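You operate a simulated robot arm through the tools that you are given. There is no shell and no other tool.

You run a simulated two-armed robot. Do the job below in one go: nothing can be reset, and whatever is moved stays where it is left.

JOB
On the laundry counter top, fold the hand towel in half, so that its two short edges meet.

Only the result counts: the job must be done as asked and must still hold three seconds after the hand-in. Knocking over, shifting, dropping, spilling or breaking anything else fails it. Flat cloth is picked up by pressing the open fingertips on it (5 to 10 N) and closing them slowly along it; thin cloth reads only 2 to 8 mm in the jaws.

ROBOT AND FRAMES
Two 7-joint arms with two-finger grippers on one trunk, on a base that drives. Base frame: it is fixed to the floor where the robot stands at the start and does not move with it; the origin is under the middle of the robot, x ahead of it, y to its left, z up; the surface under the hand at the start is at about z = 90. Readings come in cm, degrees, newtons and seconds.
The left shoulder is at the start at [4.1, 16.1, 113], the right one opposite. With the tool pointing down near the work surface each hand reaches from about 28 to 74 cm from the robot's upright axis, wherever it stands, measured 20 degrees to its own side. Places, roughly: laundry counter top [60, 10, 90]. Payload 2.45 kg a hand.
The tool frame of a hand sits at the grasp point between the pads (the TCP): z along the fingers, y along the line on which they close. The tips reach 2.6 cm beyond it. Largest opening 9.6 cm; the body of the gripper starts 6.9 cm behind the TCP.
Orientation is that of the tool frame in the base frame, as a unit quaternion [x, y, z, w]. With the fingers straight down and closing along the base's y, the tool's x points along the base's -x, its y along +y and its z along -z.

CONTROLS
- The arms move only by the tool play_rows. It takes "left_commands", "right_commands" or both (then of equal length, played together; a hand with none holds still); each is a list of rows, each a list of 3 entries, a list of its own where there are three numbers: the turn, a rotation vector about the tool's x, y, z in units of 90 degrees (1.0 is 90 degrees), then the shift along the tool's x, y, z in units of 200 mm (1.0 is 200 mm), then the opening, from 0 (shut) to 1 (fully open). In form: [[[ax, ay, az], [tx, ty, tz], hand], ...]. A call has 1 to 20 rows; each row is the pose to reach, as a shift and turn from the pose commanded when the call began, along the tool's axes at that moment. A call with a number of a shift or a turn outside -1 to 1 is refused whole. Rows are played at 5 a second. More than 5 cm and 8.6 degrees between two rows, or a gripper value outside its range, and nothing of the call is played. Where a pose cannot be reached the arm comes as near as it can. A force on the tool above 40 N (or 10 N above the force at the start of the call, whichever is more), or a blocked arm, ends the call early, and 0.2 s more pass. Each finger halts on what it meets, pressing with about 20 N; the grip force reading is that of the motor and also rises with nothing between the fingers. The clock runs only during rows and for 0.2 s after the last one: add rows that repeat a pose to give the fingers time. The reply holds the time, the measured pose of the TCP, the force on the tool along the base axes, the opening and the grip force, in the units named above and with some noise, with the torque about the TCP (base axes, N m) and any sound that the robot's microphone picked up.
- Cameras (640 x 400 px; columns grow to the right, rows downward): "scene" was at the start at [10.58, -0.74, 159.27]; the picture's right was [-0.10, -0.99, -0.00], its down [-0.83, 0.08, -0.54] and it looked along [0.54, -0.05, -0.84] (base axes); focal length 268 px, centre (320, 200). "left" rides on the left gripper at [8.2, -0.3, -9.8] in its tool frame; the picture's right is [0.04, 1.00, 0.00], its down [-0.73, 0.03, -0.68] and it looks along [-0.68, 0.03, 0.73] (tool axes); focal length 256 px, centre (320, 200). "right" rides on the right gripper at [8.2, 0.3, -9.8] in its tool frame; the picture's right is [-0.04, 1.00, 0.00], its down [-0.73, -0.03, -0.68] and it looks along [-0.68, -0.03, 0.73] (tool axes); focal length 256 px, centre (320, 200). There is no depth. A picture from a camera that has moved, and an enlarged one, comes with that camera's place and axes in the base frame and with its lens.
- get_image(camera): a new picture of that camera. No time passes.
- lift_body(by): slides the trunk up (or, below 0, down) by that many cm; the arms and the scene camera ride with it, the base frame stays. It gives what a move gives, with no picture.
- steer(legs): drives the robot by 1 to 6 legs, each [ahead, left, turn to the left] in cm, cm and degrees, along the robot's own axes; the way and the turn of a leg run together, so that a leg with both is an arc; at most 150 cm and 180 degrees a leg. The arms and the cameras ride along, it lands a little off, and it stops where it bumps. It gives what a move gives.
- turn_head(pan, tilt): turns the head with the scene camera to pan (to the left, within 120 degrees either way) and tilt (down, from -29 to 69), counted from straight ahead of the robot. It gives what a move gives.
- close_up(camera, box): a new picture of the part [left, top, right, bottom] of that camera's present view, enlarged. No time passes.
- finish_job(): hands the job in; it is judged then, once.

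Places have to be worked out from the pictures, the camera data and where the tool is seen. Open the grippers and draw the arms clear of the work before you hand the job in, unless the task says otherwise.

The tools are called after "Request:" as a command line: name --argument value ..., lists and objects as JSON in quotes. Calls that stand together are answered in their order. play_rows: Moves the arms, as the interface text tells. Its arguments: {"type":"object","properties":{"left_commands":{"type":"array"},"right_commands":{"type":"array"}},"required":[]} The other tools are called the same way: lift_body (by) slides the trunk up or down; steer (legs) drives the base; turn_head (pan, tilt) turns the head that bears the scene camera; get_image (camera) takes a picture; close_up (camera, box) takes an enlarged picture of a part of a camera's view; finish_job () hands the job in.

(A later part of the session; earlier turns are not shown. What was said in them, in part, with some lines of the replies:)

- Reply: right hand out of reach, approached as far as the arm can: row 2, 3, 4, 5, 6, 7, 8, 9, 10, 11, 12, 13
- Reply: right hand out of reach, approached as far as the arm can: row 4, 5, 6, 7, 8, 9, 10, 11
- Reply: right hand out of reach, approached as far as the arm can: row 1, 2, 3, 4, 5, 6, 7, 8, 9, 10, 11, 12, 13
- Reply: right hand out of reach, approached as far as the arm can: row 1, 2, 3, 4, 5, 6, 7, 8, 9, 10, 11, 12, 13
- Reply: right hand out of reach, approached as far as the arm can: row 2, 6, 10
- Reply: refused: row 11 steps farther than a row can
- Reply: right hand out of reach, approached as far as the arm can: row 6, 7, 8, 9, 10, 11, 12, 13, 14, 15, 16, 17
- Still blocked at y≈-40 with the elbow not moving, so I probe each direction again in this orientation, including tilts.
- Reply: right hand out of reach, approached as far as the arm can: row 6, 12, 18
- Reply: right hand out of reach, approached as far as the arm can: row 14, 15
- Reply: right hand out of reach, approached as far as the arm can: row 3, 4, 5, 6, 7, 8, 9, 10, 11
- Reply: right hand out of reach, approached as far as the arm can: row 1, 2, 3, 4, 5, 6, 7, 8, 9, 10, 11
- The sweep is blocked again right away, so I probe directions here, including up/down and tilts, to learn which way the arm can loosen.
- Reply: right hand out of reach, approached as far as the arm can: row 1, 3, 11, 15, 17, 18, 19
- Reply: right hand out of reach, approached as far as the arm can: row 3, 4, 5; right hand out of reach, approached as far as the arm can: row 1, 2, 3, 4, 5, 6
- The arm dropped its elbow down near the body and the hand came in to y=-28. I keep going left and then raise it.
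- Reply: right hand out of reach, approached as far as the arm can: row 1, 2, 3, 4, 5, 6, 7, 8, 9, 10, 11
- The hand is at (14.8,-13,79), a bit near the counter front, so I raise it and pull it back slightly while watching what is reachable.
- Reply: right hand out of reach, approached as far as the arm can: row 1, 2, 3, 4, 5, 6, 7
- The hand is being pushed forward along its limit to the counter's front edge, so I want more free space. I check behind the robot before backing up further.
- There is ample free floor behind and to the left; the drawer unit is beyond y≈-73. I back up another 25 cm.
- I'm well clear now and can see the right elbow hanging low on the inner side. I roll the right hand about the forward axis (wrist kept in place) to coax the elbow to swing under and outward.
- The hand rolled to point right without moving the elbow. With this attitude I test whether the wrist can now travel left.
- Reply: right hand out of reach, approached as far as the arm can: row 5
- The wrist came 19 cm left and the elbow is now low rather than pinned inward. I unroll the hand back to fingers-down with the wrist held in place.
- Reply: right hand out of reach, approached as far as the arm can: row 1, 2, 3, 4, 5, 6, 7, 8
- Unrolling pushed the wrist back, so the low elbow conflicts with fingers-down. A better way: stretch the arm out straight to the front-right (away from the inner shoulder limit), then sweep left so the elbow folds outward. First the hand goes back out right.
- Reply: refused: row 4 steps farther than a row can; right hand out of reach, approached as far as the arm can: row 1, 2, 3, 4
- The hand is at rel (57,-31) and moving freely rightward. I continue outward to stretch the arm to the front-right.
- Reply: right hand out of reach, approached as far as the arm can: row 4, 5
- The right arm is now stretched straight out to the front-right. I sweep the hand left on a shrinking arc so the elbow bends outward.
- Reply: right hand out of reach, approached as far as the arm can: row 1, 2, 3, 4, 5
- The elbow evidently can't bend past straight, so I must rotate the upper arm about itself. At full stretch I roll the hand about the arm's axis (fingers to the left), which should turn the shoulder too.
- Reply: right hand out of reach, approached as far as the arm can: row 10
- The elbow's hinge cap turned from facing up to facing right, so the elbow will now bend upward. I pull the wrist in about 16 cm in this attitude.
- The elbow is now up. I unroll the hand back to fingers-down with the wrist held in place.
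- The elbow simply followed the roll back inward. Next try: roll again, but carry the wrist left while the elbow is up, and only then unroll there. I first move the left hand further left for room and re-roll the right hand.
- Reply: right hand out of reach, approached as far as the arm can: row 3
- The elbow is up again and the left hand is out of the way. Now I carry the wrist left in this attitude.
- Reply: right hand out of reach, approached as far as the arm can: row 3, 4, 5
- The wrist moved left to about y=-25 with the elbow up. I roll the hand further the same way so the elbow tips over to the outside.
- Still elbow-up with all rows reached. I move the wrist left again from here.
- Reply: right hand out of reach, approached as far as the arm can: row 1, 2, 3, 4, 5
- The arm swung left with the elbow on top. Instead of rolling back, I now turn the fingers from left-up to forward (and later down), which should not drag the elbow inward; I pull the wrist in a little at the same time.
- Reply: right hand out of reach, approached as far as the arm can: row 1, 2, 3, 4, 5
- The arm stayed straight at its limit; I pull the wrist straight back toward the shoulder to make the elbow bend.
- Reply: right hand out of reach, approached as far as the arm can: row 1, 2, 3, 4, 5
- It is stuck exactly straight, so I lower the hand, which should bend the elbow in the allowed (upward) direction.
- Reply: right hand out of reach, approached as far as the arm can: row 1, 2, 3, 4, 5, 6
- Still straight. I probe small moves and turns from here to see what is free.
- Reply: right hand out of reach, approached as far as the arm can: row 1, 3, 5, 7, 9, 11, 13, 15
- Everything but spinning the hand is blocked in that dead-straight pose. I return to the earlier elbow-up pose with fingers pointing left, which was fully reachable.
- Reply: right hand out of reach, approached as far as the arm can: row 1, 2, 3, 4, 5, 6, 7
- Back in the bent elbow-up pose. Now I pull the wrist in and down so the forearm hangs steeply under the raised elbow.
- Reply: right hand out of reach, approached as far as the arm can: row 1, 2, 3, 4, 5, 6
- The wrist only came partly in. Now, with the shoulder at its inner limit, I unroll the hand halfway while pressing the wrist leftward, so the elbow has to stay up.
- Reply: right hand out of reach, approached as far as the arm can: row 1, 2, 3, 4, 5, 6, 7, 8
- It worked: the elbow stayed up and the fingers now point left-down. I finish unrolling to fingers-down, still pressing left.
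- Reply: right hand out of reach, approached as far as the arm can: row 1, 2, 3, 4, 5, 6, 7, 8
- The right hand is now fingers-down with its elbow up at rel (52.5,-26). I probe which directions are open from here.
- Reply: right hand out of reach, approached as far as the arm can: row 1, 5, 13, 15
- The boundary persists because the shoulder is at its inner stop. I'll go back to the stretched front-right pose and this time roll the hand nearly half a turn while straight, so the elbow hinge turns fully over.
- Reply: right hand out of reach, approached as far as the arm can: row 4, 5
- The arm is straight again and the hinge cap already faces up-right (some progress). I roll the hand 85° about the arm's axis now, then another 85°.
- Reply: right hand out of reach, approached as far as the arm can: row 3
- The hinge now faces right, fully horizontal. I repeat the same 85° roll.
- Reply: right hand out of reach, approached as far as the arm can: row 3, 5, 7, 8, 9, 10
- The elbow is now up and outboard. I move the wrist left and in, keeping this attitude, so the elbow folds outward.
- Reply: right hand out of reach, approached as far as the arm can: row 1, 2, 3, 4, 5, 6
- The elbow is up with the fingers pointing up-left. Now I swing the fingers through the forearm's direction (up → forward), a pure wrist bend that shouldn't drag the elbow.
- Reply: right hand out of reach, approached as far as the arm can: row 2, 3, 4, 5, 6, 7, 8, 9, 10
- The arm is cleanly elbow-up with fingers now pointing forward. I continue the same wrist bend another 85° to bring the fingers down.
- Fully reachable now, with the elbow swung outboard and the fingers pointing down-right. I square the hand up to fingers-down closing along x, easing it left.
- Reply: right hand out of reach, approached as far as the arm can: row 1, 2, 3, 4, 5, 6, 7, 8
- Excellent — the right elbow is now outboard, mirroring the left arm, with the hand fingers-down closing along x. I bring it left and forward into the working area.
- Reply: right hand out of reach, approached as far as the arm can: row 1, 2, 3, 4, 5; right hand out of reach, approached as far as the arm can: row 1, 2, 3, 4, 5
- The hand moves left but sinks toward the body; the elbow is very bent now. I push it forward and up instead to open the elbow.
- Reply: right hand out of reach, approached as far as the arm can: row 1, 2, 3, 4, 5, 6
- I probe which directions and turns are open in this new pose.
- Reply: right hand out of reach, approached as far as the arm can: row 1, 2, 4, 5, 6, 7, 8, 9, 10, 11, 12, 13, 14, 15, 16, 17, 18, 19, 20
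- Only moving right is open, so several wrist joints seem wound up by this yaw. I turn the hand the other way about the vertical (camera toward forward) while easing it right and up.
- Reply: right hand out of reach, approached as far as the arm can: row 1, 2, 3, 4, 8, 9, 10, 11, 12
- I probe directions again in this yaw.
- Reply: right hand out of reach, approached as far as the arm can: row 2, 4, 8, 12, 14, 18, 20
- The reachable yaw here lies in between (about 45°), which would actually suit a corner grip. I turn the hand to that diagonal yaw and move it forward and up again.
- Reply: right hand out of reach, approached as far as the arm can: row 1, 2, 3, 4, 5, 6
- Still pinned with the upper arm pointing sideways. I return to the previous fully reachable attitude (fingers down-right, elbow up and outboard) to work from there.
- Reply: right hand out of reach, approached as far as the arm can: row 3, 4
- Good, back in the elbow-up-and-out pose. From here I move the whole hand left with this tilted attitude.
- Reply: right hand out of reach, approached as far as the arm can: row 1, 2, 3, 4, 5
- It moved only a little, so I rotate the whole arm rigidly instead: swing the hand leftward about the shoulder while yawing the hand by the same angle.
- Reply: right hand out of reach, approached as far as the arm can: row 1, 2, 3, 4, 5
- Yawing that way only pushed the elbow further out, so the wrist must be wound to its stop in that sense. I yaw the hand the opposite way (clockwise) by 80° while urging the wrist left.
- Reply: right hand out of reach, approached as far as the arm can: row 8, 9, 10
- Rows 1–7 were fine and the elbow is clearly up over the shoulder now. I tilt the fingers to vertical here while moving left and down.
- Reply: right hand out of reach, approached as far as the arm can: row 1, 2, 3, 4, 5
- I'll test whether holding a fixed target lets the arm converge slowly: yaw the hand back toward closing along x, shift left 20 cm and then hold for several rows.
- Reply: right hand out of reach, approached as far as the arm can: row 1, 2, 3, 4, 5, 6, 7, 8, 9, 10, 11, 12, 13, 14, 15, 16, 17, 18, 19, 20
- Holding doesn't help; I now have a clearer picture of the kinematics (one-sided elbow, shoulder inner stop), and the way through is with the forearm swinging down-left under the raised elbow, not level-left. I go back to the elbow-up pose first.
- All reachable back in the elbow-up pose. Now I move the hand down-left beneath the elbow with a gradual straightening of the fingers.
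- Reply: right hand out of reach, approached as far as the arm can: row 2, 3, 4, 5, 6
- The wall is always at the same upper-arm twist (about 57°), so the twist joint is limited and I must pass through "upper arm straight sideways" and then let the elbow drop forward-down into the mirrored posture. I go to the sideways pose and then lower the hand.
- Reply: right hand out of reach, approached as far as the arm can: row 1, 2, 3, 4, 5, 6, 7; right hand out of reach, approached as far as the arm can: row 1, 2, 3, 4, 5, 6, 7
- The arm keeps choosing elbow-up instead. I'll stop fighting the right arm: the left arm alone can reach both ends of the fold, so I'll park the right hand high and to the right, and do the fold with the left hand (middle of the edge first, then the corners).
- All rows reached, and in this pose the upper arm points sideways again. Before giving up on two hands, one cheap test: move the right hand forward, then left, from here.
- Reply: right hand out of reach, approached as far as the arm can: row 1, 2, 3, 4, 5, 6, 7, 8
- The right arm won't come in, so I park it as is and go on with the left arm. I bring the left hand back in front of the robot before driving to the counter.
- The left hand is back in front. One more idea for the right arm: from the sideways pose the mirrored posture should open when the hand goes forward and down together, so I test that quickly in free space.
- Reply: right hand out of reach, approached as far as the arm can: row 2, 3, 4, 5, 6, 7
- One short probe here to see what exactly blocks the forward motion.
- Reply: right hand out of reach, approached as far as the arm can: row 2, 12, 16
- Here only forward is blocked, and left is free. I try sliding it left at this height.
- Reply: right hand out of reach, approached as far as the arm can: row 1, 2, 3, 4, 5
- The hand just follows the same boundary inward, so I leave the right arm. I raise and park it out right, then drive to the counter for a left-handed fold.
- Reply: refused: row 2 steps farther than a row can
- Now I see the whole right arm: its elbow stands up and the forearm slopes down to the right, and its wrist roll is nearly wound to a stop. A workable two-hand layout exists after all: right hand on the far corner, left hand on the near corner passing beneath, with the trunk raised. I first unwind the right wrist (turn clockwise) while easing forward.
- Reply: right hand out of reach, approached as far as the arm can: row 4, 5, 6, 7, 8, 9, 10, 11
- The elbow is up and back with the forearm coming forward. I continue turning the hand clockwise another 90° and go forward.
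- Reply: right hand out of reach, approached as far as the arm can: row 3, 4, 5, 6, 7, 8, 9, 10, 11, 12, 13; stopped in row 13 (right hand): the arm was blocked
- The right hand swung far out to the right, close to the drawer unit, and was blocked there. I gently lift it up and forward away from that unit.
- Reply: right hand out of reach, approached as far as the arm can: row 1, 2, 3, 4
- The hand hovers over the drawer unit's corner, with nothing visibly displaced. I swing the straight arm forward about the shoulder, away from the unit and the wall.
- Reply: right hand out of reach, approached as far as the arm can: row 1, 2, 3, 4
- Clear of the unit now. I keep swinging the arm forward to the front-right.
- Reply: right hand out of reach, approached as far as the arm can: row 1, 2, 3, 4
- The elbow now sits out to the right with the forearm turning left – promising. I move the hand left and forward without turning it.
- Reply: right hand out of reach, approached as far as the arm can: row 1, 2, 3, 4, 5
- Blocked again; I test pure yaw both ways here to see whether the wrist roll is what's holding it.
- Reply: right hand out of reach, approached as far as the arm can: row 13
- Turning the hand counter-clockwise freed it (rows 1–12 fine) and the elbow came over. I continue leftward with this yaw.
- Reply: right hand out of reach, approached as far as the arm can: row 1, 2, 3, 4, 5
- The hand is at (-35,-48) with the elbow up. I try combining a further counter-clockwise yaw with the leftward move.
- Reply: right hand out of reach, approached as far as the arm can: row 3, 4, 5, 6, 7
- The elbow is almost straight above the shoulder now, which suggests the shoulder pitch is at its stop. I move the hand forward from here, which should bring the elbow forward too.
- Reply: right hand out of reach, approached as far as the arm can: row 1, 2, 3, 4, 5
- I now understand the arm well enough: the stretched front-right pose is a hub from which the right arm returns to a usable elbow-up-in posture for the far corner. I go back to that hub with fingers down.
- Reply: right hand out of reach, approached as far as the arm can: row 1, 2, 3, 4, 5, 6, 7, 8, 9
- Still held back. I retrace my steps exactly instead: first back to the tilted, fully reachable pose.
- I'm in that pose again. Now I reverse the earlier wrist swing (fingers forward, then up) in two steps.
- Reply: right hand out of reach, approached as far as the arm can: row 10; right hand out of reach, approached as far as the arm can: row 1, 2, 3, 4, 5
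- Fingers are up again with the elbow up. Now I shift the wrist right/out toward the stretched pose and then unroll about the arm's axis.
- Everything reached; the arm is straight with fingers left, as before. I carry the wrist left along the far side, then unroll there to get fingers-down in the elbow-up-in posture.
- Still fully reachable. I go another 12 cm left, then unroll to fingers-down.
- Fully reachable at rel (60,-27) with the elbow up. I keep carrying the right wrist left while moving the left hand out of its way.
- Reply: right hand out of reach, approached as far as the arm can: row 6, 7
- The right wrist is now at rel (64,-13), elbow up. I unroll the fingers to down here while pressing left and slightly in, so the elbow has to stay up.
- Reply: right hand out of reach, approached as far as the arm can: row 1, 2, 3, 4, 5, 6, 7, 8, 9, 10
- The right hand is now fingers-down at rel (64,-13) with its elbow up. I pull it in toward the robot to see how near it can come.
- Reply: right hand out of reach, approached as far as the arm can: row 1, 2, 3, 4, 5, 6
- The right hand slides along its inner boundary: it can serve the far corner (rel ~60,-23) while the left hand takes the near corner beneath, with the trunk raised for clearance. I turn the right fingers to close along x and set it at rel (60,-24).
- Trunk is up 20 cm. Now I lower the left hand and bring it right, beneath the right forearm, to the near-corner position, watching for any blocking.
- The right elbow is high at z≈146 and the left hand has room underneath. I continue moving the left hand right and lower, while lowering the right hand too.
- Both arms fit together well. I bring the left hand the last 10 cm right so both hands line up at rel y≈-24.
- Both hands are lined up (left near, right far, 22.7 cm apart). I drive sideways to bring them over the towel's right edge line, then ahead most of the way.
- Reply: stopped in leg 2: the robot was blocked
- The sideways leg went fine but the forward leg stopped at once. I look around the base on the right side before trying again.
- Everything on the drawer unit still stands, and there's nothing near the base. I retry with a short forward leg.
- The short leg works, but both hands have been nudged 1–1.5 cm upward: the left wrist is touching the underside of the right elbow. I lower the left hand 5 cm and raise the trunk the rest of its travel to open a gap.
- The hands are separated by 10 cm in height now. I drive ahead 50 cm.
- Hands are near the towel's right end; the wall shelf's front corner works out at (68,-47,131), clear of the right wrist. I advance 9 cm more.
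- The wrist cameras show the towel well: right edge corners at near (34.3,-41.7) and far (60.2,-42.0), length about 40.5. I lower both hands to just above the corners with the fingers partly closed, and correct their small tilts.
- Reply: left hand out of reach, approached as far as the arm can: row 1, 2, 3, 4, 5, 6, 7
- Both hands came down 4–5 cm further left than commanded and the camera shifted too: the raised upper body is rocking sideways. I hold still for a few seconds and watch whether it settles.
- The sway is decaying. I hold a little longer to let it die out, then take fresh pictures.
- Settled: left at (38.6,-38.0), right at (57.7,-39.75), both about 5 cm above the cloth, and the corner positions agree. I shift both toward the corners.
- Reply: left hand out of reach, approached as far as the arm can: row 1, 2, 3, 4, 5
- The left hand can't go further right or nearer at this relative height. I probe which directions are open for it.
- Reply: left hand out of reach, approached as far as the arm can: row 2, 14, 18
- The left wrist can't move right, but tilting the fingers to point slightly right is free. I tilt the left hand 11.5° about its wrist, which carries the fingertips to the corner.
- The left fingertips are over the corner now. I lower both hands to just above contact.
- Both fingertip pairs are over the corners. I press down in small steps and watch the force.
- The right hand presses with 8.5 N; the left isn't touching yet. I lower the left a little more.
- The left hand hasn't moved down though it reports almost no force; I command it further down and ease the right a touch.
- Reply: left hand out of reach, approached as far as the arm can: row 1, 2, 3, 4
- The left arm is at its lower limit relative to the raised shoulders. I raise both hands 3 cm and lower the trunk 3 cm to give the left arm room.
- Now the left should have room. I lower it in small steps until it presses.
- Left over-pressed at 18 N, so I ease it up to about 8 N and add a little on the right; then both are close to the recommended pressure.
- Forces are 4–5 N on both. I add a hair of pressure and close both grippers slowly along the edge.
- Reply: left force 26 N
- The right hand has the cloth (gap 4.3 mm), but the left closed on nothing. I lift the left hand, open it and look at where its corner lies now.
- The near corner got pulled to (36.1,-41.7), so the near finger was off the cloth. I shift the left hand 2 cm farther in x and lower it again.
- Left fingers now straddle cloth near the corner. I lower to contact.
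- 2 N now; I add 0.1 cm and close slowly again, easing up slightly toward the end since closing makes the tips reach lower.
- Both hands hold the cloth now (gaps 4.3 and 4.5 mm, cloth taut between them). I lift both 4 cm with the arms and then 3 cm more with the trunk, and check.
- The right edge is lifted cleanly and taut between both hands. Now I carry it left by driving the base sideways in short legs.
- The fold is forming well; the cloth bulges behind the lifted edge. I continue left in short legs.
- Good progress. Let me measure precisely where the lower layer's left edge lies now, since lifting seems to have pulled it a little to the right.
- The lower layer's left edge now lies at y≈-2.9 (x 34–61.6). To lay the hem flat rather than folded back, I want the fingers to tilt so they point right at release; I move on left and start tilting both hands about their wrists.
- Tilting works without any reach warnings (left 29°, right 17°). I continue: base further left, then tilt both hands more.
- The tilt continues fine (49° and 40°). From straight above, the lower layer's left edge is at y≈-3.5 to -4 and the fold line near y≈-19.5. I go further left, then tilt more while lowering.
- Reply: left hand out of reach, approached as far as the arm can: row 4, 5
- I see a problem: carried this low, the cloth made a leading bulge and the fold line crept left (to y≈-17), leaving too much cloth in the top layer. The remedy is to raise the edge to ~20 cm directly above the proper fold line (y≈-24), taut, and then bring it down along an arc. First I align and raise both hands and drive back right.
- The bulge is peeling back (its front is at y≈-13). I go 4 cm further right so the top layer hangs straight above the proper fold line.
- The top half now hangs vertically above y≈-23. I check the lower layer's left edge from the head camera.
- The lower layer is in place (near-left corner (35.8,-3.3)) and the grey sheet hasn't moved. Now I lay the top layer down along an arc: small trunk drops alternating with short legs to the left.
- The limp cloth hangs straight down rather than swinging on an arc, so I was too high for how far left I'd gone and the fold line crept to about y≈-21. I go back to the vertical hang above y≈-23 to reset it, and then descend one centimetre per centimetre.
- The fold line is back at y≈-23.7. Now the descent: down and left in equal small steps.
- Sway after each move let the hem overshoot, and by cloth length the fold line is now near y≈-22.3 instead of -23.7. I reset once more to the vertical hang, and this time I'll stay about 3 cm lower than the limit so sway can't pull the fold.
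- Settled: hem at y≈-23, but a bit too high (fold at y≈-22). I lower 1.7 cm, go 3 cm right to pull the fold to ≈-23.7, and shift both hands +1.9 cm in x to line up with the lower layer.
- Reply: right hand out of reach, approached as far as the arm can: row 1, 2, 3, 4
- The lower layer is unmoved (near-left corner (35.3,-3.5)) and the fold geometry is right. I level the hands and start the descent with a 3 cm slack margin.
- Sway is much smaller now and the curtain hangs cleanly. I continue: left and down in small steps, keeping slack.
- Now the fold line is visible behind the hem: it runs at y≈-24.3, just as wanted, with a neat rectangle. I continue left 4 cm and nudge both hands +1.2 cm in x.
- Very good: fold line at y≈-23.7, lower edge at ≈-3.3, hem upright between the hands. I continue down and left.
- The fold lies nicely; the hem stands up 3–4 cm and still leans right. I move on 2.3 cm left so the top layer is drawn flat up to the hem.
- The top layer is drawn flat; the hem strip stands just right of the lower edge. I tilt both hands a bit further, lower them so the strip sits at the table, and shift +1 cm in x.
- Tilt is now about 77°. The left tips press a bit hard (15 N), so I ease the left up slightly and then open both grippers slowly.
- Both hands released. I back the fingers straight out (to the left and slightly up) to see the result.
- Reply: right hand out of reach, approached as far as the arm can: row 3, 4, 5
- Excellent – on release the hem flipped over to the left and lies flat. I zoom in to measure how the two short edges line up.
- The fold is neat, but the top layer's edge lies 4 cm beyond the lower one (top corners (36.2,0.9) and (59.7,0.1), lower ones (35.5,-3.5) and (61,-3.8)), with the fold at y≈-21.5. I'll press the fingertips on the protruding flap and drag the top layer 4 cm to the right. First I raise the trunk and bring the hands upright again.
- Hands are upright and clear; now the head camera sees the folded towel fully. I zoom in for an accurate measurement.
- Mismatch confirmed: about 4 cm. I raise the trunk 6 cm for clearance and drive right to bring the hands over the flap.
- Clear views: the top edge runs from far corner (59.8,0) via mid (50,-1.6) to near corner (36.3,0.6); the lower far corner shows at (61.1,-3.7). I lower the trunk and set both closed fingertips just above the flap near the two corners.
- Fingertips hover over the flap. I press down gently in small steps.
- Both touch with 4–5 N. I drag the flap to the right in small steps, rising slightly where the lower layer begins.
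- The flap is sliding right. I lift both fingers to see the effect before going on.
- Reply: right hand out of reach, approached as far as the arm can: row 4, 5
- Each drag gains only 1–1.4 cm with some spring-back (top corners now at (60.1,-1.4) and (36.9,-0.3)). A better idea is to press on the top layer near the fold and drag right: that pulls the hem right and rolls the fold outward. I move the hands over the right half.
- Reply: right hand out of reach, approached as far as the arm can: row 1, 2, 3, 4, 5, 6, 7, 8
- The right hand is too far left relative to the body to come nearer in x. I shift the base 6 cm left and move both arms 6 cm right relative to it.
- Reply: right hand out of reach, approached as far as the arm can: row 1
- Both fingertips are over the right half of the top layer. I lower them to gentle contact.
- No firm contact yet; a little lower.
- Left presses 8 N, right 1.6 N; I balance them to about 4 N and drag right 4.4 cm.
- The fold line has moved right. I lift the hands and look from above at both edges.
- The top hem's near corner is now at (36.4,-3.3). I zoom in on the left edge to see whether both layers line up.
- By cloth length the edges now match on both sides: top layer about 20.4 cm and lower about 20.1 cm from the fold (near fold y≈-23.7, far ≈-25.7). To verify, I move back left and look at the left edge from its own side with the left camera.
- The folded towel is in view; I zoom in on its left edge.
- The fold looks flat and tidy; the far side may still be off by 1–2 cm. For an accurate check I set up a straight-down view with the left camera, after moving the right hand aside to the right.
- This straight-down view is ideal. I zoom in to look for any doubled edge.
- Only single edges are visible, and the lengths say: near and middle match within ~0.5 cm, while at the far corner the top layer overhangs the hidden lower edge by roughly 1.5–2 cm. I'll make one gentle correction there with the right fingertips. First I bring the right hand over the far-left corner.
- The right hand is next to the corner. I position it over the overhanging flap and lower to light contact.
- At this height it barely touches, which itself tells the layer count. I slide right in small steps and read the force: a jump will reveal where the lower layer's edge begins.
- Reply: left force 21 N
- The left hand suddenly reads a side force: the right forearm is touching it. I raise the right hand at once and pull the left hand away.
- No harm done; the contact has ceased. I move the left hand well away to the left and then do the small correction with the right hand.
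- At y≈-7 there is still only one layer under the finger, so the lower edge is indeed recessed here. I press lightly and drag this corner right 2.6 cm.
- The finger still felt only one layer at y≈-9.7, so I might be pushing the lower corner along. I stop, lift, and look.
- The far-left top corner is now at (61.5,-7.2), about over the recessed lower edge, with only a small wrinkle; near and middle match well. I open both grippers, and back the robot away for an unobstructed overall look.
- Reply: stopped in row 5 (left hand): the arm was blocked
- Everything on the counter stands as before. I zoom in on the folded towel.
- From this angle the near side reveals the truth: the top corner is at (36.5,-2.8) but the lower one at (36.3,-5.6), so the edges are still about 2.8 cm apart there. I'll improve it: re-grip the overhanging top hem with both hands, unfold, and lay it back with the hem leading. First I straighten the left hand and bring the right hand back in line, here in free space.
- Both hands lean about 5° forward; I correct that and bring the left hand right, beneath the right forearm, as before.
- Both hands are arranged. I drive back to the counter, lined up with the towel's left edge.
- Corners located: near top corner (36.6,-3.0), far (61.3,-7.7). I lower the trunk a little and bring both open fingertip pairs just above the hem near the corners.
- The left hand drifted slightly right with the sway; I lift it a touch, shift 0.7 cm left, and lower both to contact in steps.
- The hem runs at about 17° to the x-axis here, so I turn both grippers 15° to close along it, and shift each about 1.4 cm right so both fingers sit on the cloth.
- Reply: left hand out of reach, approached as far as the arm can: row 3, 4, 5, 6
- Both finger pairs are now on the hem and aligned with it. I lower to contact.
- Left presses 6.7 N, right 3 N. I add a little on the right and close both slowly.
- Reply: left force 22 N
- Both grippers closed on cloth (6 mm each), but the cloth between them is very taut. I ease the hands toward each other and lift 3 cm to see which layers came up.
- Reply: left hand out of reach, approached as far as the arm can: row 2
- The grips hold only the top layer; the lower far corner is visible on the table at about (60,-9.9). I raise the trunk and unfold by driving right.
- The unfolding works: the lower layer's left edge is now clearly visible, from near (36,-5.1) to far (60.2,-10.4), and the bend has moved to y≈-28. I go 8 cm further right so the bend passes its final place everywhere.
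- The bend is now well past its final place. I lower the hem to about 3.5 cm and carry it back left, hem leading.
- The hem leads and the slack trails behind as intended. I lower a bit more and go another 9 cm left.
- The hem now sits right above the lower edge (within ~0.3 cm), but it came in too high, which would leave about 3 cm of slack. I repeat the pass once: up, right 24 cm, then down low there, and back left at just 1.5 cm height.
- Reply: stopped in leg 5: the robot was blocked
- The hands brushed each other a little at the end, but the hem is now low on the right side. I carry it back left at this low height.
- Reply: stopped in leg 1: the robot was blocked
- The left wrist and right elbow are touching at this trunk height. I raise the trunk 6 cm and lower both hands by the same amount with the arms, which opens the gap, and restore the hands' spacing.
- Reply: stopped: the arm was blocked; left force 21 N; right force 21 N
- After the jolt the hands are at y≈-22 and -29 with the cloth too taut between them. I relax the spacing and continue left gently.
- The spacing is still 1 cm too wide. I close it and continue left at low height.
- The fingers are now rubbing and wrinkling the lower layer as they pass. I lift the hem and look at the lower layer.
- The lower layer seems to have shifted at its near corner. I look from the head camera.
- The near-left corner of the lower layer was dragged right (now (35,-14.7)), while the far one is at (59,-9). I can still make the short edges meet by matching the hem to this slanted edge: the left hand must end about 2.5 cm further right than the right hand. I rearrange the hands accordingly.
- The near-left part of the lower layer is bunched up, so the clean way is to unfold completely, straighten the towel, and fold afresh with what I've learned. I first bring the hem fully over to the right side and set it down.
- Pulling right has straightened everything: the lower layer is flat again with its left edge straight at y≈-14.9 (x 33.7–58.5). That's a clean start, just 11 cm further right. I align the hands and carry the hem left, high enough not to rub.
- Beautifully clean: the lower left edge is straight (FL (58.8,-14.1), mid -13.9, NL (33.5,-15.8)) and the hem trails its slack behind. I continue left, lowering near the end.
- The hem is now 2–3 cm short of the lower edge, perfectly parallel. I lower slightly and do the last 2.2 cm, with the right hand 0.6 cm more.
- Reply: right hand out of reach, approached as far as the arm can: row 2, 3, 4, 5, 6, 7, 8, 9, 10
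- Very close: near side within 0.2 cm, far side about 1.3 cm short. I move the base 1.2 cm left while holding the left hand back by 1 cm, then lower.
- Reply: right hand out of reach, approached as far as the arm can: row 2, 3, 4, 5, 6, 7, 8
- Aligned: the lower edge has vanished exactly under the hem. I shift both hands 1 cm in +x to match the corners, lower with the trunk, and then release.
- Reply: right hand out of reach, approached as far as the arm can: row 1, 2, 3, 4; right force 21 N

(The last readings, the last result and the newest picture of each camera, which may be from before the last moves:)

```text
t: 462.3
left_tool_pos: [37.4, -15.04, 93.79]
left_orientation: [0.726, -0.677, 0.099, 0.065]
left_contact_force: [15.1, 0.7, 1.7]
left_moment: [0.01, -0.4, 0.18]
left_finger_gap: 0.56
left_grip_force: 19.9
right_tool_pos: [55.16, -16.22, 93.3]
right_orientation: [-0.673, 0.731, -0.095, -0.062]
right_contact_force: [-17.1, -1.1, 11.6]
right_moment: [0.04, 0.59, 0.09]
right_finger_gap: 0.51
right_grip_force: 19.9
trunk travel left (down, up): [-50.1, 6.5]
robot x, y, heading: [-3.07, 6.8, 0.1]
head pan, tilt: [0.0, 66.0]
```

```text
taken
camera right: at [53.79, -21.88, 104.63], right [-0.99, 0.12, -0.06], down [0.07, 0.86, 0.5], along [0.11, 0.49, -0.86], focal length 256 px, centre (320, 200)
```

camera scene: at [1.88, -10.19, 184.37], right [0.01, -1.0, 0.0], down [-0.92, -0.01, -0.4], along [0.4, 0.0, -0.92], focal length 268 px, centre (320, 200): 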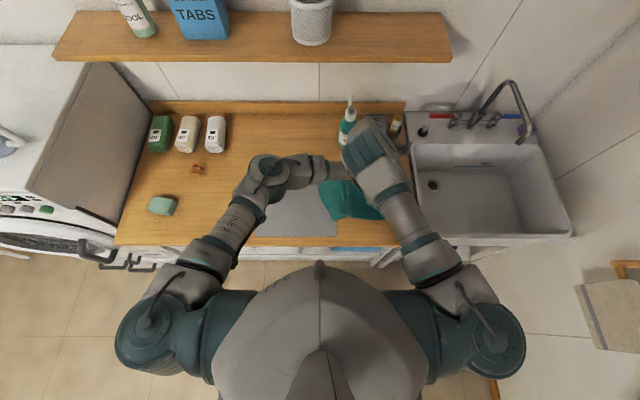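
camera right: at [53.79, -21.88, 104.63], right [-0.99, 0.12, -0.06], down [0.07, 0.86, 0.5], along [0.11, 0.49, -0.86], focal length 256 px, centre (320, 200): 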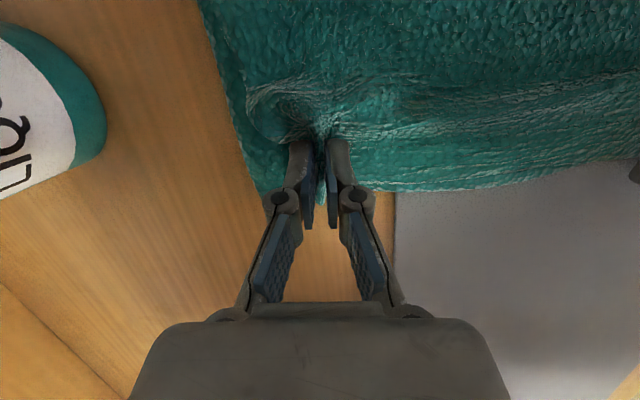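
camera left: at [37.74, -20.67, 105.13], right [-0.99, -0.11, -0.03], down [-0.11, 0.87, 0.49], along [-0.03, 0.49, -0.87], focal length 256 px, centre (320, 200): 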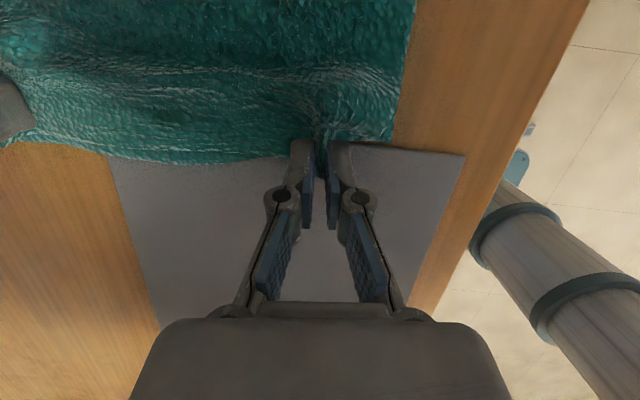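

Both hem corners are on target (hem edge at about -15.3 near and -14.6 far, over a lower edge at -15.2 and -14.1). I release both grippers slowly.

Request:
play_rows --left_commands '[[[0, 0, 0], [0, -0.005, 0], 0.0], [[0, 0, 0], [0, -0.01, 0], 0.04], [[0, 0, 0], [0, -0.01, 0], 0.08], [[0, 0, 0], [0, -0.01, 0], 0.12], [[0, 0, 0], [0, -0.01, 0], 0.17], [[0, 0, 0], [0, -0.01, 0], 0.22], [[0, 0, 0], [0, -0.01, 0], 0.27], [[0, 0, 0], [0, -0.01, 0], 0.32], [[0, 0, 0], [0, -0.01, 0], 0.36], [[0, 0, 0], [0, -0.01, 0], 0.36]]' --right_commands '[[[0, 0, 0], [0, 0.005, -0.004], 0.0], [[0, 0, 0], [0, 0.01, -0.006], 0.04], [[0, 0, 0], [0, 0.01, -0.006], 0.08], [[0, 0, 0], [0, 0.01, -0.006], 0.12], [[0, 0, 0], [0, 0.01, -0.006], 0.17], [[0, 0, 0], [0, 0.01, -0.006], 0.22], [[0, 0, 0], [0, 0.01, -0.006], 0.27], [[0, 0, 0], [0, 0.01, -0.006], 0.32], [[0, 0, 0], [0, 0.01, -0.006], 0.36], [[0, 0, 0], [0, 0.01, -0.006], 0.36]]'

Request:
play_rows --left_commands '[[[0, 0, 0], [0.003, 0, -0.03], 0.36], [[0, 0, 0], [0.006, 0, -0.08], 0.36], [[0, 0, 0], [0.01, 0, -0.15], 0.36], [[0, 0, 0], [0.01, 0, -0.2], 0.36]]' --right_commands '[[[0, 0, 0], [0.003, 0, -0.03], 0.36], [[0, 0, 0], [0.006, 0, -0.08], 0.36], [[0, 0, 0], [0.01, 0, -0.15], 0.36], [[0, 0, 0], [0.01, 0, -0.2], 0.36]]'

Request:
get_image --camera "left"

Request:
get_image --camera "right"

```text
t: 464.5
left_tool_pos: [37.7, -15.08, 93.7]
left_orientation: [0.726, -0.678, 0.099, 0.066]
left_contact_force: [0.3, -0.7, 1.4]
left_moment: [0.02, 0.0, 0.0]
left_finger_gap: 3.41
left_grip_force: 0.1
right_tool_pos: [55.18, -16.28, 93.28]
right_orientation: [-0.673, 0.731, -0.094, -0.062]
right_contact_force: [0.0, -0.6, 2.5]
right_moment: [0.03, 0.0, -0.02]
right_finger_gap: 3.52
right_grip_force: 0.0
trunk travel left (down, up): [-50.1, 6.5]
robot x, y, heading: [-2.6, 6.81, 0.3]
head pan, tilt: [0.0, 66.0]
```

```text
t: 465.5
left_tool_pos: [37.45, -14.22, 97.59]
left_orientation: [0.726, -0.678, 0.099, 0.066]
left_contact_force: [0.7, 0.5, 0.2]
left_moment: [0.01, -0.01, -0.01]
left_finger_gap: 3.46
left_grip_force: 0.0
right_tool_pos: [56.19, -16.22, 96.84]
right_orientation: [-0.672, 0.732, -0.093, -0.063]
right_contact_force: [-0.2, 0.5, -0.3]
right_moment: [-0.01, 0.0, 0.02]
right_finger_gap: 3.44
right_grip_force: 0.1
right hand out of reach, approached as far as the arm can: row 1, 2, 3, 4
trunk travel left (down, up): [-50.1, 6.5]
robot x, y, heading: [-2.91, 7.22, 0.2]
head pan, tilt: [0.0, 66.0]
```

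```text
taken
camera left: at [37.75, -19.86, 109.05], right [-0.99, -0.11, -0.03], down [-0.11, 0.87, 0.49], along [-0.03, 0.49, -0.87], focal length 256 px, centre (320, 200)
```

left: 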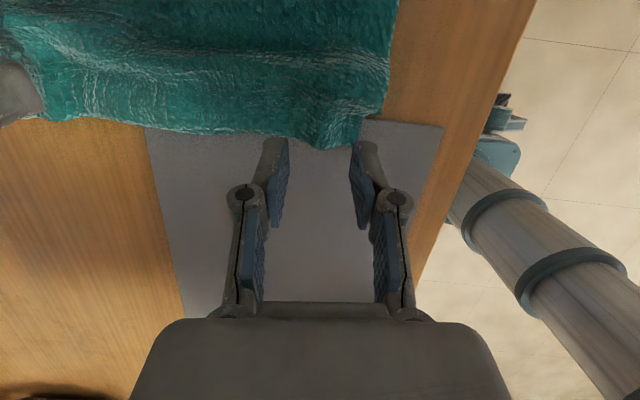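

```text
taken
camera right: at [54.91, -22.09, 108.2], right [-0.99, 0.12, -0.06], down [0.07, 0.86, 0.5], along [0.11, 0.49, -0.86], focal length 256 px, centre (320, 200)
```

right: 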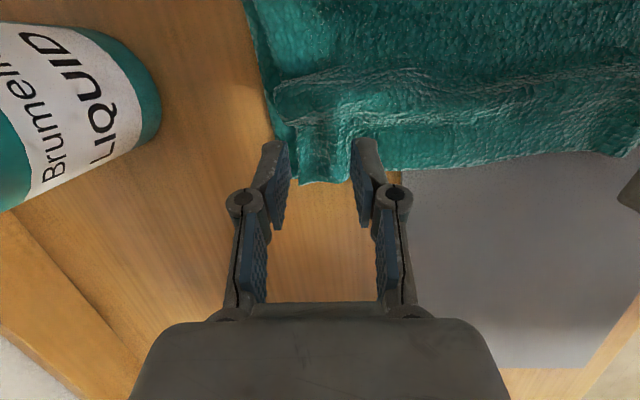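

Released: the visible left edge runs at y≈-13.9 all along, with a slack ridge just behind the hem. I raise up and back off to inspect from the near side again.

Request:
lift_body --by 6

Request:
steer --legs '[[-12, 0, 0], [-20, 0, 0]]'

Request:
turn_head --pan -5 --tilt 52

Request:
get_image --camera "scene"

Request:
close_up --camera "scene" --box '[310, 120, 450, 230]'

```text
t: 466.5
left_tool_pos: [37.48, -14.34, 103.41]
left_orientation: [0.726, -0.677, 0.099, 0.066]
left_contact_force: [-0.4, -0.1, 0.0]
left_moment: [0.01, 0.04, 0.01]
left_finger_gap: 3.46
left_grip_force: 0.2
right_tool_pos: [56.3, -16.43, 102.87]
right_orientation: [-0.672, 0.732, -0.094, -0.063]
right_contact_force: [0.7, 0.0, 0.3]
right_moment: [-0.01, -0.01, 0.02]
right_finger_gap: 3.46
right_grip_force: 0.0
trunk travel left (down, up): [-56.1, 0.5]
robot x, y, heading: [-2.86, 6.66, 0.1]
head pan, tilt: [0.0, 66.0]
```

```text
t: 468.9
left_tool_pos: [5.77, -14.6, 103.47]
left_orientation: [0.726, -0.677, 0.098, 0.067]
left_contact_force: [0.2, -0.9, -0.1]
left_moment: [-0.03, -0.02, -0.01]
left_finger_gap: 3.47
left_grip_force: 0.1
right_tool_pos: [24.43, -16.58, 102.58]
right_orientation: [-0.672, 0.732, -0.092, -0.064]
right_contact_force: [0.1, -0.2, 0.1]
right_moment: [-0.01, 0.02, -0.02]
right_finger_gap: 3.45
right_grip_force: 0.0
trunk travel left (down, up): [-56.1, 0.5]
robot x, y, heading: [-35.27, 6.45, 0.1]
head pan, tilt: [0.0, 66.0]
```

```text
t: 469.7
left_tool_pos: [5.09, -14.62, 103.65]
left_orientation: [0.726, -0.677, 0.1, 0.065]
left_contact_force: [0.4, -0.3, 0.1]
left_moment: [-0.02, -0.01, 0.02]
left_finger_gap: 3.45
left_grip_force: 0.1
right_tool_pos: [23.77, -16.65, 103.12]
right_orientation: [-0.672, 0.732, -0.095, -0.061]
right_contact_force: [-0.2, -0.6, -0.4]
right_moment: [-0.02, -0.02, -0.02]
right_finger_gap: 3.44
right_grip_force: 0.0
trunk travel left (down, up): [-56.1, 0.5]
robot x, y, heading: [-35.04, 6.28, 0.3]
head pan, tilt: [-5.0, 52.0]
```

```text
taken
camera scene: at [-28.73, 5.64, 186.0], right [-0.08, -1.0, 0.0], down [-0.79, 0.07, -0.61], along [0.61, -0.05, -0.79], focal length 268 px, centre (320, 200)
```

scene: 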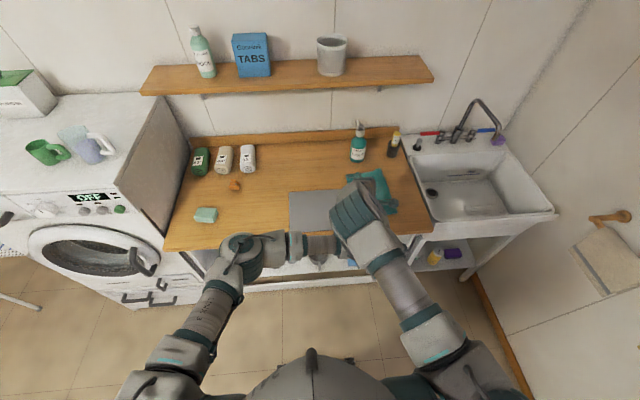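

```text
3.64 times, centred on (380, 175) of scene
camera zoom: at [-28.73, 5.64, 186.0], right [-0.08, -1.0, 0.0], down [-0.79, 0.07, -0.61], along [0.61, -0.05, -0.79], focal length 975 px, centre (102, 291)
```

zoom: 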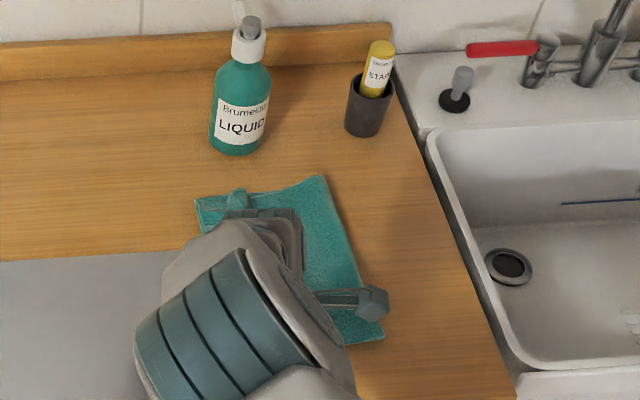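

The right arm hides the towel; I move the robot left for a free view.

Request:
steer --legs '[[-8, 15, 0], [0, 12, 0]]'

Request:
turn_head --pan -28 --tilt 47

Request:
get_image --camera "scene"

```text
t: 471.9
left_tool_pos: [-3.23, 7.02, 103.79]
left_orientation: [0.736, -0.67, 0.091, 0.044]
left_contact_force: [-1.5, -3.2, 0.1]
left_moment: [0.24, -0.05, 0.02]
left_finger_gap: 3.44
left_grip_force: 0.0
right_tool_pos: [15.72, 0.22, 103.15]
right_orientation: [-0.649, 0.753, -0.094, -0.05]
right_contact_force: [-0.6, -2.2, -0.6]
right_moment: [0.19, -0.06, 0.0]
right_finger_gap: 3.47
right_grip_force: 0.1
trunk travel left (down, up): [-56.1, 0.5]
robot x, y, heading: [-42.87, 30.9, 0.9]
head pan, tilt: [-5.0, 52.0]
stopped in leg 2: the robot was blocked; the commanded pose is now the measured one
```

```text
t: 472.8
left_tool_pos: [-2.86, 16.01, 104.71]
left_orientation: [0.735, -0.665, 0.112, 0.07]
left_contact_force: [2.2, 1.5, -0.5]
left_moment: [-0.1, 0.23, -0.07]
left_finger_gap: 3.48
left_grip_force: 0.0
right_tool_pos: [15.38, 9.76, 104.89]
right_orientation: [-0.651, 0.747, -0.117, -0.072]
right_contact_force: [1.5, 1.3, -1.1]
right_moment: [-0.07, 0.06, 0.01]
right_finger_gap: 3.46
right_grip_force: 0.1
trunk travel left (down, up): [-56.1, 0.5]
robot x, y, heading: [-43.37, 32.43, 0.5]
head pan, tilt: [-28.0, 47.0]
```

```text
taken
camera scene: at [-35.75, 40.83, 186.37], right [-0.46, -0.89, 0.06], down [-0.66, 0.29, -0.69], along [0.6, -0.36, -0.72], focal length 268 px, centre (320, 200)
```

scene: 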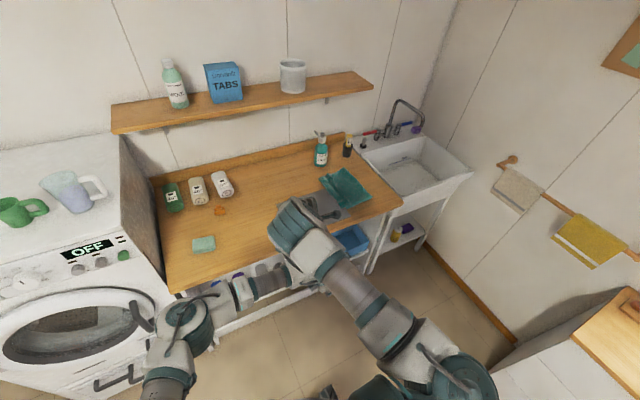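

I zoom in on the towel from this side.

Request:
close_up --camera "scene" --box '[305, 155, 385, 220]'

Request:
close_up --camera "scene" --box '[315, 165, 365, 205]'

```text
6.15 times, centred on (345, 188) of scene
camera zoom: at [-35.75, 40.83, 186.37], right [-0.46, -0.89, 0.06], down [-0.66, 0.29, -0.69], along [0.6, -0.36, -0.72], focal length 1650 px, centre (166, 277)
```

zoom: 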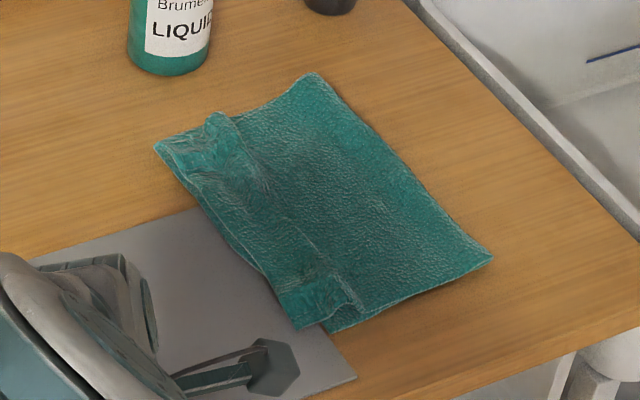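

```text
10.00 times, centred on (340, 185) of scene
camera zoom: at [-35.75, 40.83, 186.37], right [-0.46, -0.89, 0.06], down [-0.66, 0.29, -0.69], along [0.6, -0.36, -0.72], focal length 2681 px, centre (120, 350)
```

zoom: 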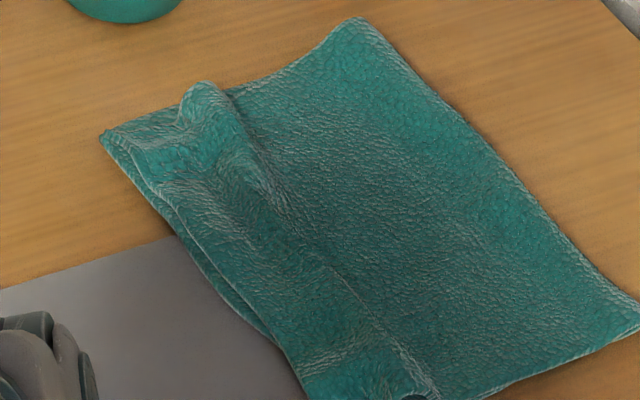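

The two short edges now run together along the left side. I check the near corner more closely.

Request:
close_up --camera "scene" --box '[338, 188, 368, 210]'

Request:
close_up --camera "scene" --box '[318, 168, 348, 190]'

```text
16.00 times, centred on (353, 199) of scene
camera zoom: at [-35.75, 40.83, 186.37], right [-0.46, -0.89, 0.06], down [-0.66, 0.29, -0.69], along [0.6, -0.36, -0.72], focal length 4289 px, centre (-208, 216)
```

zoom: 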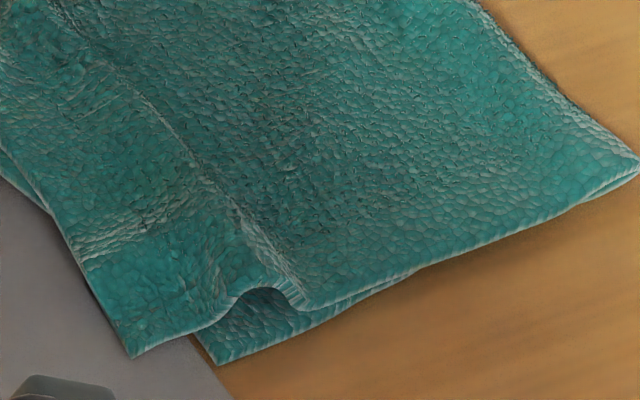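

```text
16.00 times, centred on (333, 179) of scene
camera zoom: at [-35.75, 40.83, 186.37], right [-0.46, -0.89, 0.06], down [-0.66, 0.29, -0.69], along [0.6, -0.36, -0.72], focal length 4289 px, centre (112, 536)
```

zoom: 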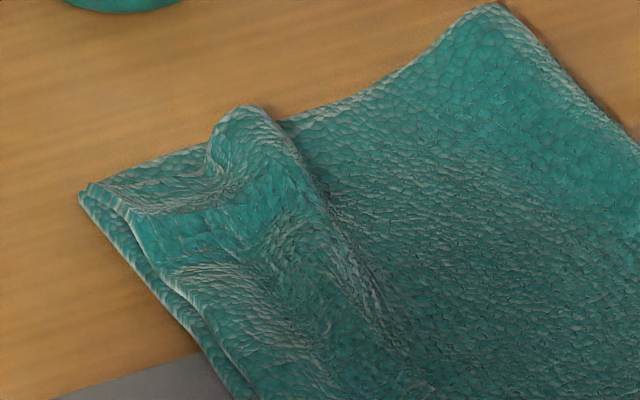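

The far corner and middle match within ~1 cm; only the near top corner still overhangs by about 2 cm. I'll give that one corner a gentle nudge with the left fingertips. First I lower the left hand for clearance from the right elbow and drive back.

Request:
play_rows --left_commands '[[[0, 0, 0], [-0.01, 0, 0.07], 0.2], [[0, 0, 0], [-0.02, 0, 0.14], 0.1], [[0, 0, 0], [-0.04, 0, 0.21], 0.0], [[0, 0, 0], [-0.05, 0, 0.27], 0.0], [[0, 0, 0], [-0.05, 0, 0.27], 0.0], [[0, 0, 0], [-0.05, 0, 0.27], 0.0], [[0, 0, 0], [-0.05, 0, 0.27], 0.0], [[0, 0, 0], [-0.05, 0, 0.27], 0.0]]' --right_commands '[[[0, 0, 0], [0, 0, -0.05], 0.36], [[0, 0, 0], [0, 0, -0.1], 0.36], [[0, 0, 0], [0, 0, -0.1], 0.36], [[0, 0, 0], [0, 0, -0.1], 0.36], [[0, 0, 0], [0, 0, -0.1], 0.36], [[0, 0, 0], [0, 0, -0.1], 0.36], [[0, 0, 0], [0, 0, -0.1], 0.36], [[0, 0, 0], [0, 0, -0.1], 0.36]]'

Request:
steer --legs '[[0, -8, 0], [0, -8, 0], [0, -7, 0]]'

Request:
steer --legs '[[20, 0, 0], [19, 0, 0]]'

Request:
play_rows --left_commands '[[[0, 0, 0], [0, 0, 0], 0.0], [[0, 0, 0], [0, 0, 0], 0.0], [[0, 0, 0], [0, 0, 0], 0.0], [[0, 0, 0], [0, 0, 0], 0.0], [[0, 0, 0], [0, 0, 0], 0.0], [[0, 0, 0], [0, 0, 0], 0.0], [[0, 0, 0], [0, 0, 0], 0.0], [[0, 0, 0], [0, 0, 0], 0.0], [[0, 0, 0], [0, 0, 0], 0.0], [[0, 0, 0], [0, 0, 0], 0.0]]'

Request:
get_image --camera "left"

```text
t: 473.6
left_tool_pos: [-2.15, 20.39, 101.89]
left_orientation: [0.753, -0.64, 0.135, 0.074]
left_contact_force: [1.8, 0.1, -1.6]
left_moment: [-0.08, 0.2, -0.05]
left_finger_gap: 0.03
left_grip_force: 20.1
right_tool_pos: [13.11, 10.02, 108.34]
right_orientation: [-0.606, 0.784, -0.113, -0.073]
right_contact_force: [0.3, 3.5, -0.5]
right_moment: [-0.27, 0.03, -0.01]
right_finger_gap: 3.48
right_grip_force: 0.0
trunk travel left (down, up): [-56.1, 0.5]
robot x, y, heading: [-44.04, 32.03, 1.3]
head pan, tilt: [-28.0, 47.0]
stopped in row 4 (left hand): the arm was blocked; the commanded pose is now the measured one
```

```text
t: 474.7
left_tool_pos: [2.88, 3.38, 102.69]
left_orientation: [0.783, -0.598, 0.17, 0.025]
left_contact_force: [-2.1, -4.3, 0.5]
left_moment: [0.31, -0.17, 0.13]
left_finger_gap: 0.0
left_grip_force: 20.1
right_tool_pos: [9.63, -13.19, 107.98]
right_orientation: [-0.485, 0.87, -0.063, -0.057]
right_contact_force: [-0.9, -2.9, -1.2]
right_moment: [0.25, -0.04, 0.01]
right_finger_gap: 3.44
right_grip_force: 0.1
trunk travel left (down, up): [-56.1, 0.5]
robot x, y, heading: [-42.67, 23.47, -0.3]
head pan, tilt: [-28.0, 47.0]
stopped in leg 1: the robot was blocked; the commanded pose is now the measured one
```

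```text
t: 475.4
left_tool_pos: [2.59, 5.09, 102.46]
left_orientation: [0.794, -0.589, 0.152, 0.01]
left_contact_force: [-0.7, -0.7, 0.2]
left_moment: [0.03, -0.06, 0.04]
left_finger_gap: 0.01
left_grip_force: 20.2
right_tool_pos: [10.89, -12.09, 107.07]
right_orientation: [-0.507, 0.858, -0.067, -0.046]
right_contact_force: [-0.9, -2.3, -0.6]
right_moment: [0.17, -0.09, -0.02]
right_finger_gap: 3.47
right_grip_force: 0.1
trunk travel left (down, up): [-56.1, 0.5]
robot x, y, heading: [-42.14, 24.93, 0.9]
head pan, tilt: [-28.0, 47.0]
stopped in leg 1: the robot was blocked; the commanded pose is now the measured one
```

```text
t: 476.0
left_tool_pos: [2.44, 20.27, 105.01]
left_orientation: [0.803, -0.559, 0.201, 0.05]
left_contact_force: [0.7, 0.1, -1.8]
left_moment: [-0.04, 0.06, -0.04]
left_finger_gap: 0.01
left_grip_force: 19.8
right_tool_pos: [7.64, -1.32, 111.84]
right_orientation: [-0.442, 0.889, -0.099, -0.062]
right_contact_force: [1.0, 0.9, 0.6]
right_moment: [-0.17, 0.07, 0.03]
right_finger_gap: 3.47
right_grip_force: 0.0
trunk travel left (down, up): [-56.1, 0.5]
robot x, y, heading: [-42.46, 25.91, 1.2]
head pan, tilt: [-28.0, 47.0]
stopped in row 2 (left hand): the arm was blocked; the commanded pose is now the measured one
```

```text
taken
camera left: at [2.62, 16.22, 117.12], right [-0.9, -0.41, -0.13], down [-0.42, 0.84, 0.34], along [-0.03, 0.36, -0.93], focal length 256 px, centre (320, 200)
```

left: 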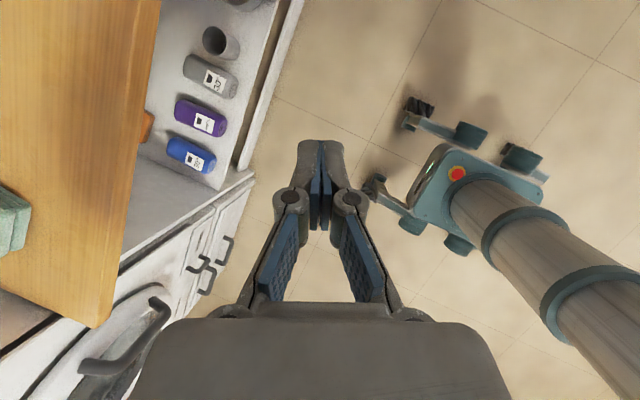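

The two arms are rubbing against each other and the raised body rocks, so I stop this extra correction — the towel itself is in good shape. I calm things down by lowering the trunk here in free space.

Request:
lift_body --by -12

Request:
play_rows --left_commands '[[[0, 0, 0], [0, 0, 0], 0.3], [[0, 0, 0], [0, 0, 0], 0.6], [[0, 0, 0], [0, 0, 0], 0.8], [[0, 0, 0], [0, 0, 0], 1.0], [[0, 0, 0], [0, 0, 0], 1.0]]' --right_commands '[[[0, 0, 0], [0, 0, 0], 0.5], [[0, 0, 0], [0, 0, 0], 0.7], [[0, 0, 0], [0, 0, 0], 0.9], [[0, 0, 0], [0, 0, 0], 1.0], [[0, 0, 0], [0, 0, 0], 1.0]]'

Request:
get_image --camera "scene"

```text
t: 477.5
left_tool_pos: [2.7, 10.64, 92.54]
left_orientation: [0.803, -0.568, 0.182, 0.018]
left_contact_force: [-1.3, -1.2, 2.2]
left_moment: [0.18, -0.08, 0.07]
left_finger_gap: 0.0
left_grip_force: 20.2
right_tool_pos: [8.41, -7.89, 97.6]
right_orientation: [-0.485, 0.868, -0.089, -0.054]
right_contact_force: [-1.6, -1.9, 1.2]
right_moment: [0.14, -0.08, 0.0]
right_finger_gap: 3.46
right_grip_force: 0.0
trunk travel left (down, up): [-44.1, 12.5]
robot x, y, heading: [-42.05, 23.87, 1.0]
head pan, tilt: [-28.0, 47.0]
```

```text
t: 478.9
left_tool_pos: [2.1, 17.56, 93.22]
left_orientation: [0.804, -0.558, 0.201, 0.043]
left_contact_force: [0.5, 0.7, 0.2]
left_moment: [-0.09, 0.07, -0.05]
left_finger_gap: 9.61
left_grip_force: 0.1
right_tool_pos: [7.22, -3.68, 99.44]
right_orientation: [-0.449, 0.886, -0.097, -0.063]
right_contact_force: [-0.5, -0.4, 0.1]
right_moment: [-0.09, -0.05, 0.03]
right_finger_gap: 9.6
right_grip_force: 0.0
trunk travel left (down, up): [-44.1, 12.5]
robot x, y, heading: [-42.37, 24.41, 1.2]
head pan, tilt: [-28.0, 47.0]
stopped in row 5 (left hand): the arm was blocked; the commanded pose is now the measured one
```

```text
taken
camera scene: at [-36.69, 21.64, 174.73], right [-0.45, -0.89, 0.01], down [-0.66, 0.32, -0.68], along [0.61, -0.31, -0.73], focal length 268 px, centre (320, 200)
```

scene: 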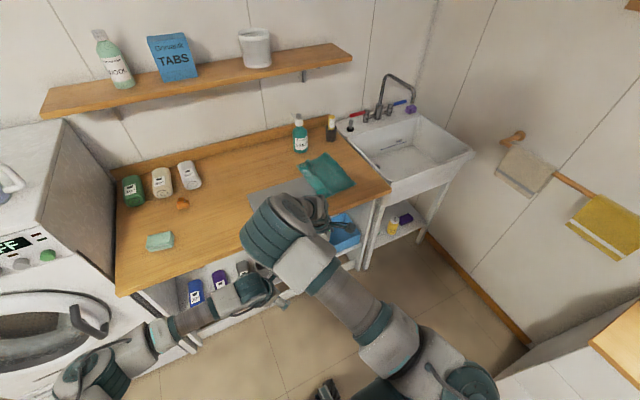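

Both grippers are open and the hands are in free space. I let the rocking die out and then draw the left hand away from the right arm.

Request:
play_rows --left_commands '[[[0, 0, 0], [-0.05, 0.02, 0.05], 1], [[0, 0, 0], [-0.15, 0.04, 0.1], 1], [[0, 0, 0], [-0.3, 0.06, 0.12], 1], [[0, 0, 0], [-0.45, 0.06, 0.12], 1], [[0, 0, 0], [-0.6, 0.06, 0.12], 1], [[0, 0, 0], [-0.7, 0.06, 0.12], 1]]'

Request:
play_rows --right_commands '[[[0, 0, 0], [0, 0, 0], 1], [[0, 0, 0], [0, 0, 0], 1], [[0, 0, 0], [0, 0, 0], 1], [[0, 0, 0], [0, 0, 0], 1], [[0, 0, 0], [0, 0, 0], 1], [[0, 0, 0], [0, 0, 0], 1], [[0, 0, 0], [0, 0, 0], 1], [[0, 0, 0], [0, 0, 0], 1], [[0, 0, 0], [0, 0, 0], 1], [[0, 0, 0], [0, 0, 0], 1], [[0, 0, 0], [0, 0, 0], 1], [[0, 0, 0], [0, 0, 0], 1], [[0, 0, 0], [0, 0, 0], 1], [[0, 0, 0], [0, 0, 0], 1], [[0, 0, 0], [0, 0, 0], 1]]'

Request:
get_image --camera "scene"

Request:
close_up --camera "scene" --box '[240, 110, 400, 220]'

```text
t: 480.5
left_tool_pos: [-2.28, 22.31, 85.92]
left_orientation: [0.801, -0.567, 0.189, 0.022]
left_contact_force: [0.1, -1.6, 0.6]
left_moment: [0.12, -0.05, 0.01]
left_finger_gap: 9.58
left_grip_force: 0.1
right_tool_pos: [7.41, -9.15, 97.79]
right_orientation: [-0.468, 0.878, -0.084, -0.054]
right_contact_force: [0.0, -1.6, 0.0]
right_moment: [0.12, -0.06, -0.02]
right_finger_gap: 9.59
right_grip_force: 0.0
trunk travel left (down, up): [-44.1, 12.5]
robot x, y, heading: [-42.8, 22.63, 1.4]
head pan, tilt: [-28.0, 47.0]
stopped in row 6 (left hand): the arm was blocked; the commanded pose is now the measured one
```

```text
t: 483.7
left_tool_pos: [-2.5, 26.92, 85.68]
left_orientation: [0.803, -0.561, 0.198, 0.038]
left_contact_force: [-0.1, 1.6, -0.5]
left_moment: [-0.16, 0.03, -0.05]
left_finger_gap: 9.6
left_grip_force: 0.0
right_tool_pos: [7.46, -4.1, 99.13]
right_orientation: [-0.47, 0.874, -0.103, -0.064]
right_contact_force: [1.0, 0.6, 0.5]
right_moment: [-0.12, 0.06, -0.03]
right_finger_gap: 9.59
right_grip_force: 0.1
trunk travel left (down, up): [-44.1, 12.5]
robot x, y, heading: [-42.97, 23.68, 1.6]
head pan, tilt: [-28.0, 47.0]
```

```text
taken
camera scene: at [-36.58, 24.2, 174.75], right [-0.45, -0.89, 0.02], down [-0.66, 0.31, -0.69], along [0.61, -0.32, -0.73], focal length 268 px, centre (320, 200)
```

scene: 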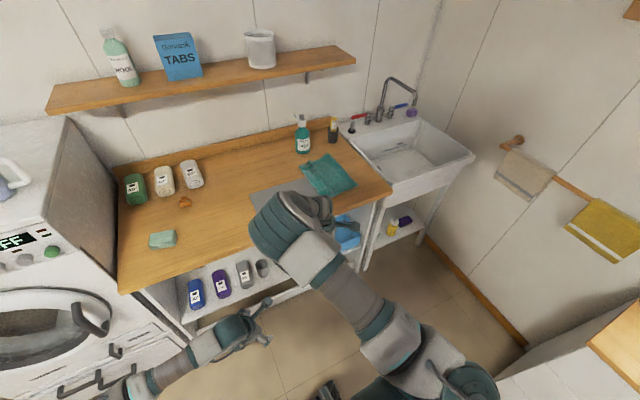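

```text
3.64 times, centred on (320, 165) of scene
camera zoom: at [-36.58, 24.2, 174.75], right [-0.45, -0.89, 0.02], down [-0.66, 0.31, -0.69], along [0.61, -0.32, -0.73], focal length 975 px, centre (320, 327)
```

zoom: 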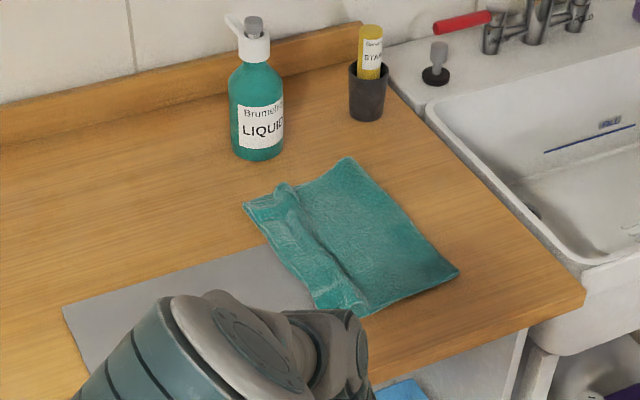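

The towel lies folded in half: the far corners and the middle of the two short edges match to within about 1 cm. At the near end the top corner overhangs by roughly 2 cm, and a slack ridge remains behind the hem. The other objects stand where they were, both grippers are open and the arms are clear of the counter, so I hand the job in.

Request:
finish_job

```text
The job is handed in.
```

I folded the hand towel in half on the laundry counter and handed the job in. The two short edges meet to within about 1 cm at the far corner and along the middle. At the near end the top corner sticks out about 2 cm past the lower one. No result from the judging came back.

- **Position:** the towel now lies about 11 cm to the right of where it started. It slid there when I unfolded and refolded it.
- **Flatness:** the top layer has some slack, which shows as a low ridge just behind the hem on the left side. There are also small gathers where the grippers held the cloth. I broke off a last nudge to the near corner because the two arms were rubbing and the raised body was rocking.
- **Other objects:** in the last pictures everything on the counter, shelves and washing machine is still standing. The grey sheet, soap bottle and pen cup measured the same positions as at the start, within my measuring error.
- **One contact:** early on, the right hand was stopped near the drawer unit. Later pictures show the items on it still upright and nothing fallen.

Both grippers are open and the arms are clear of the counter.
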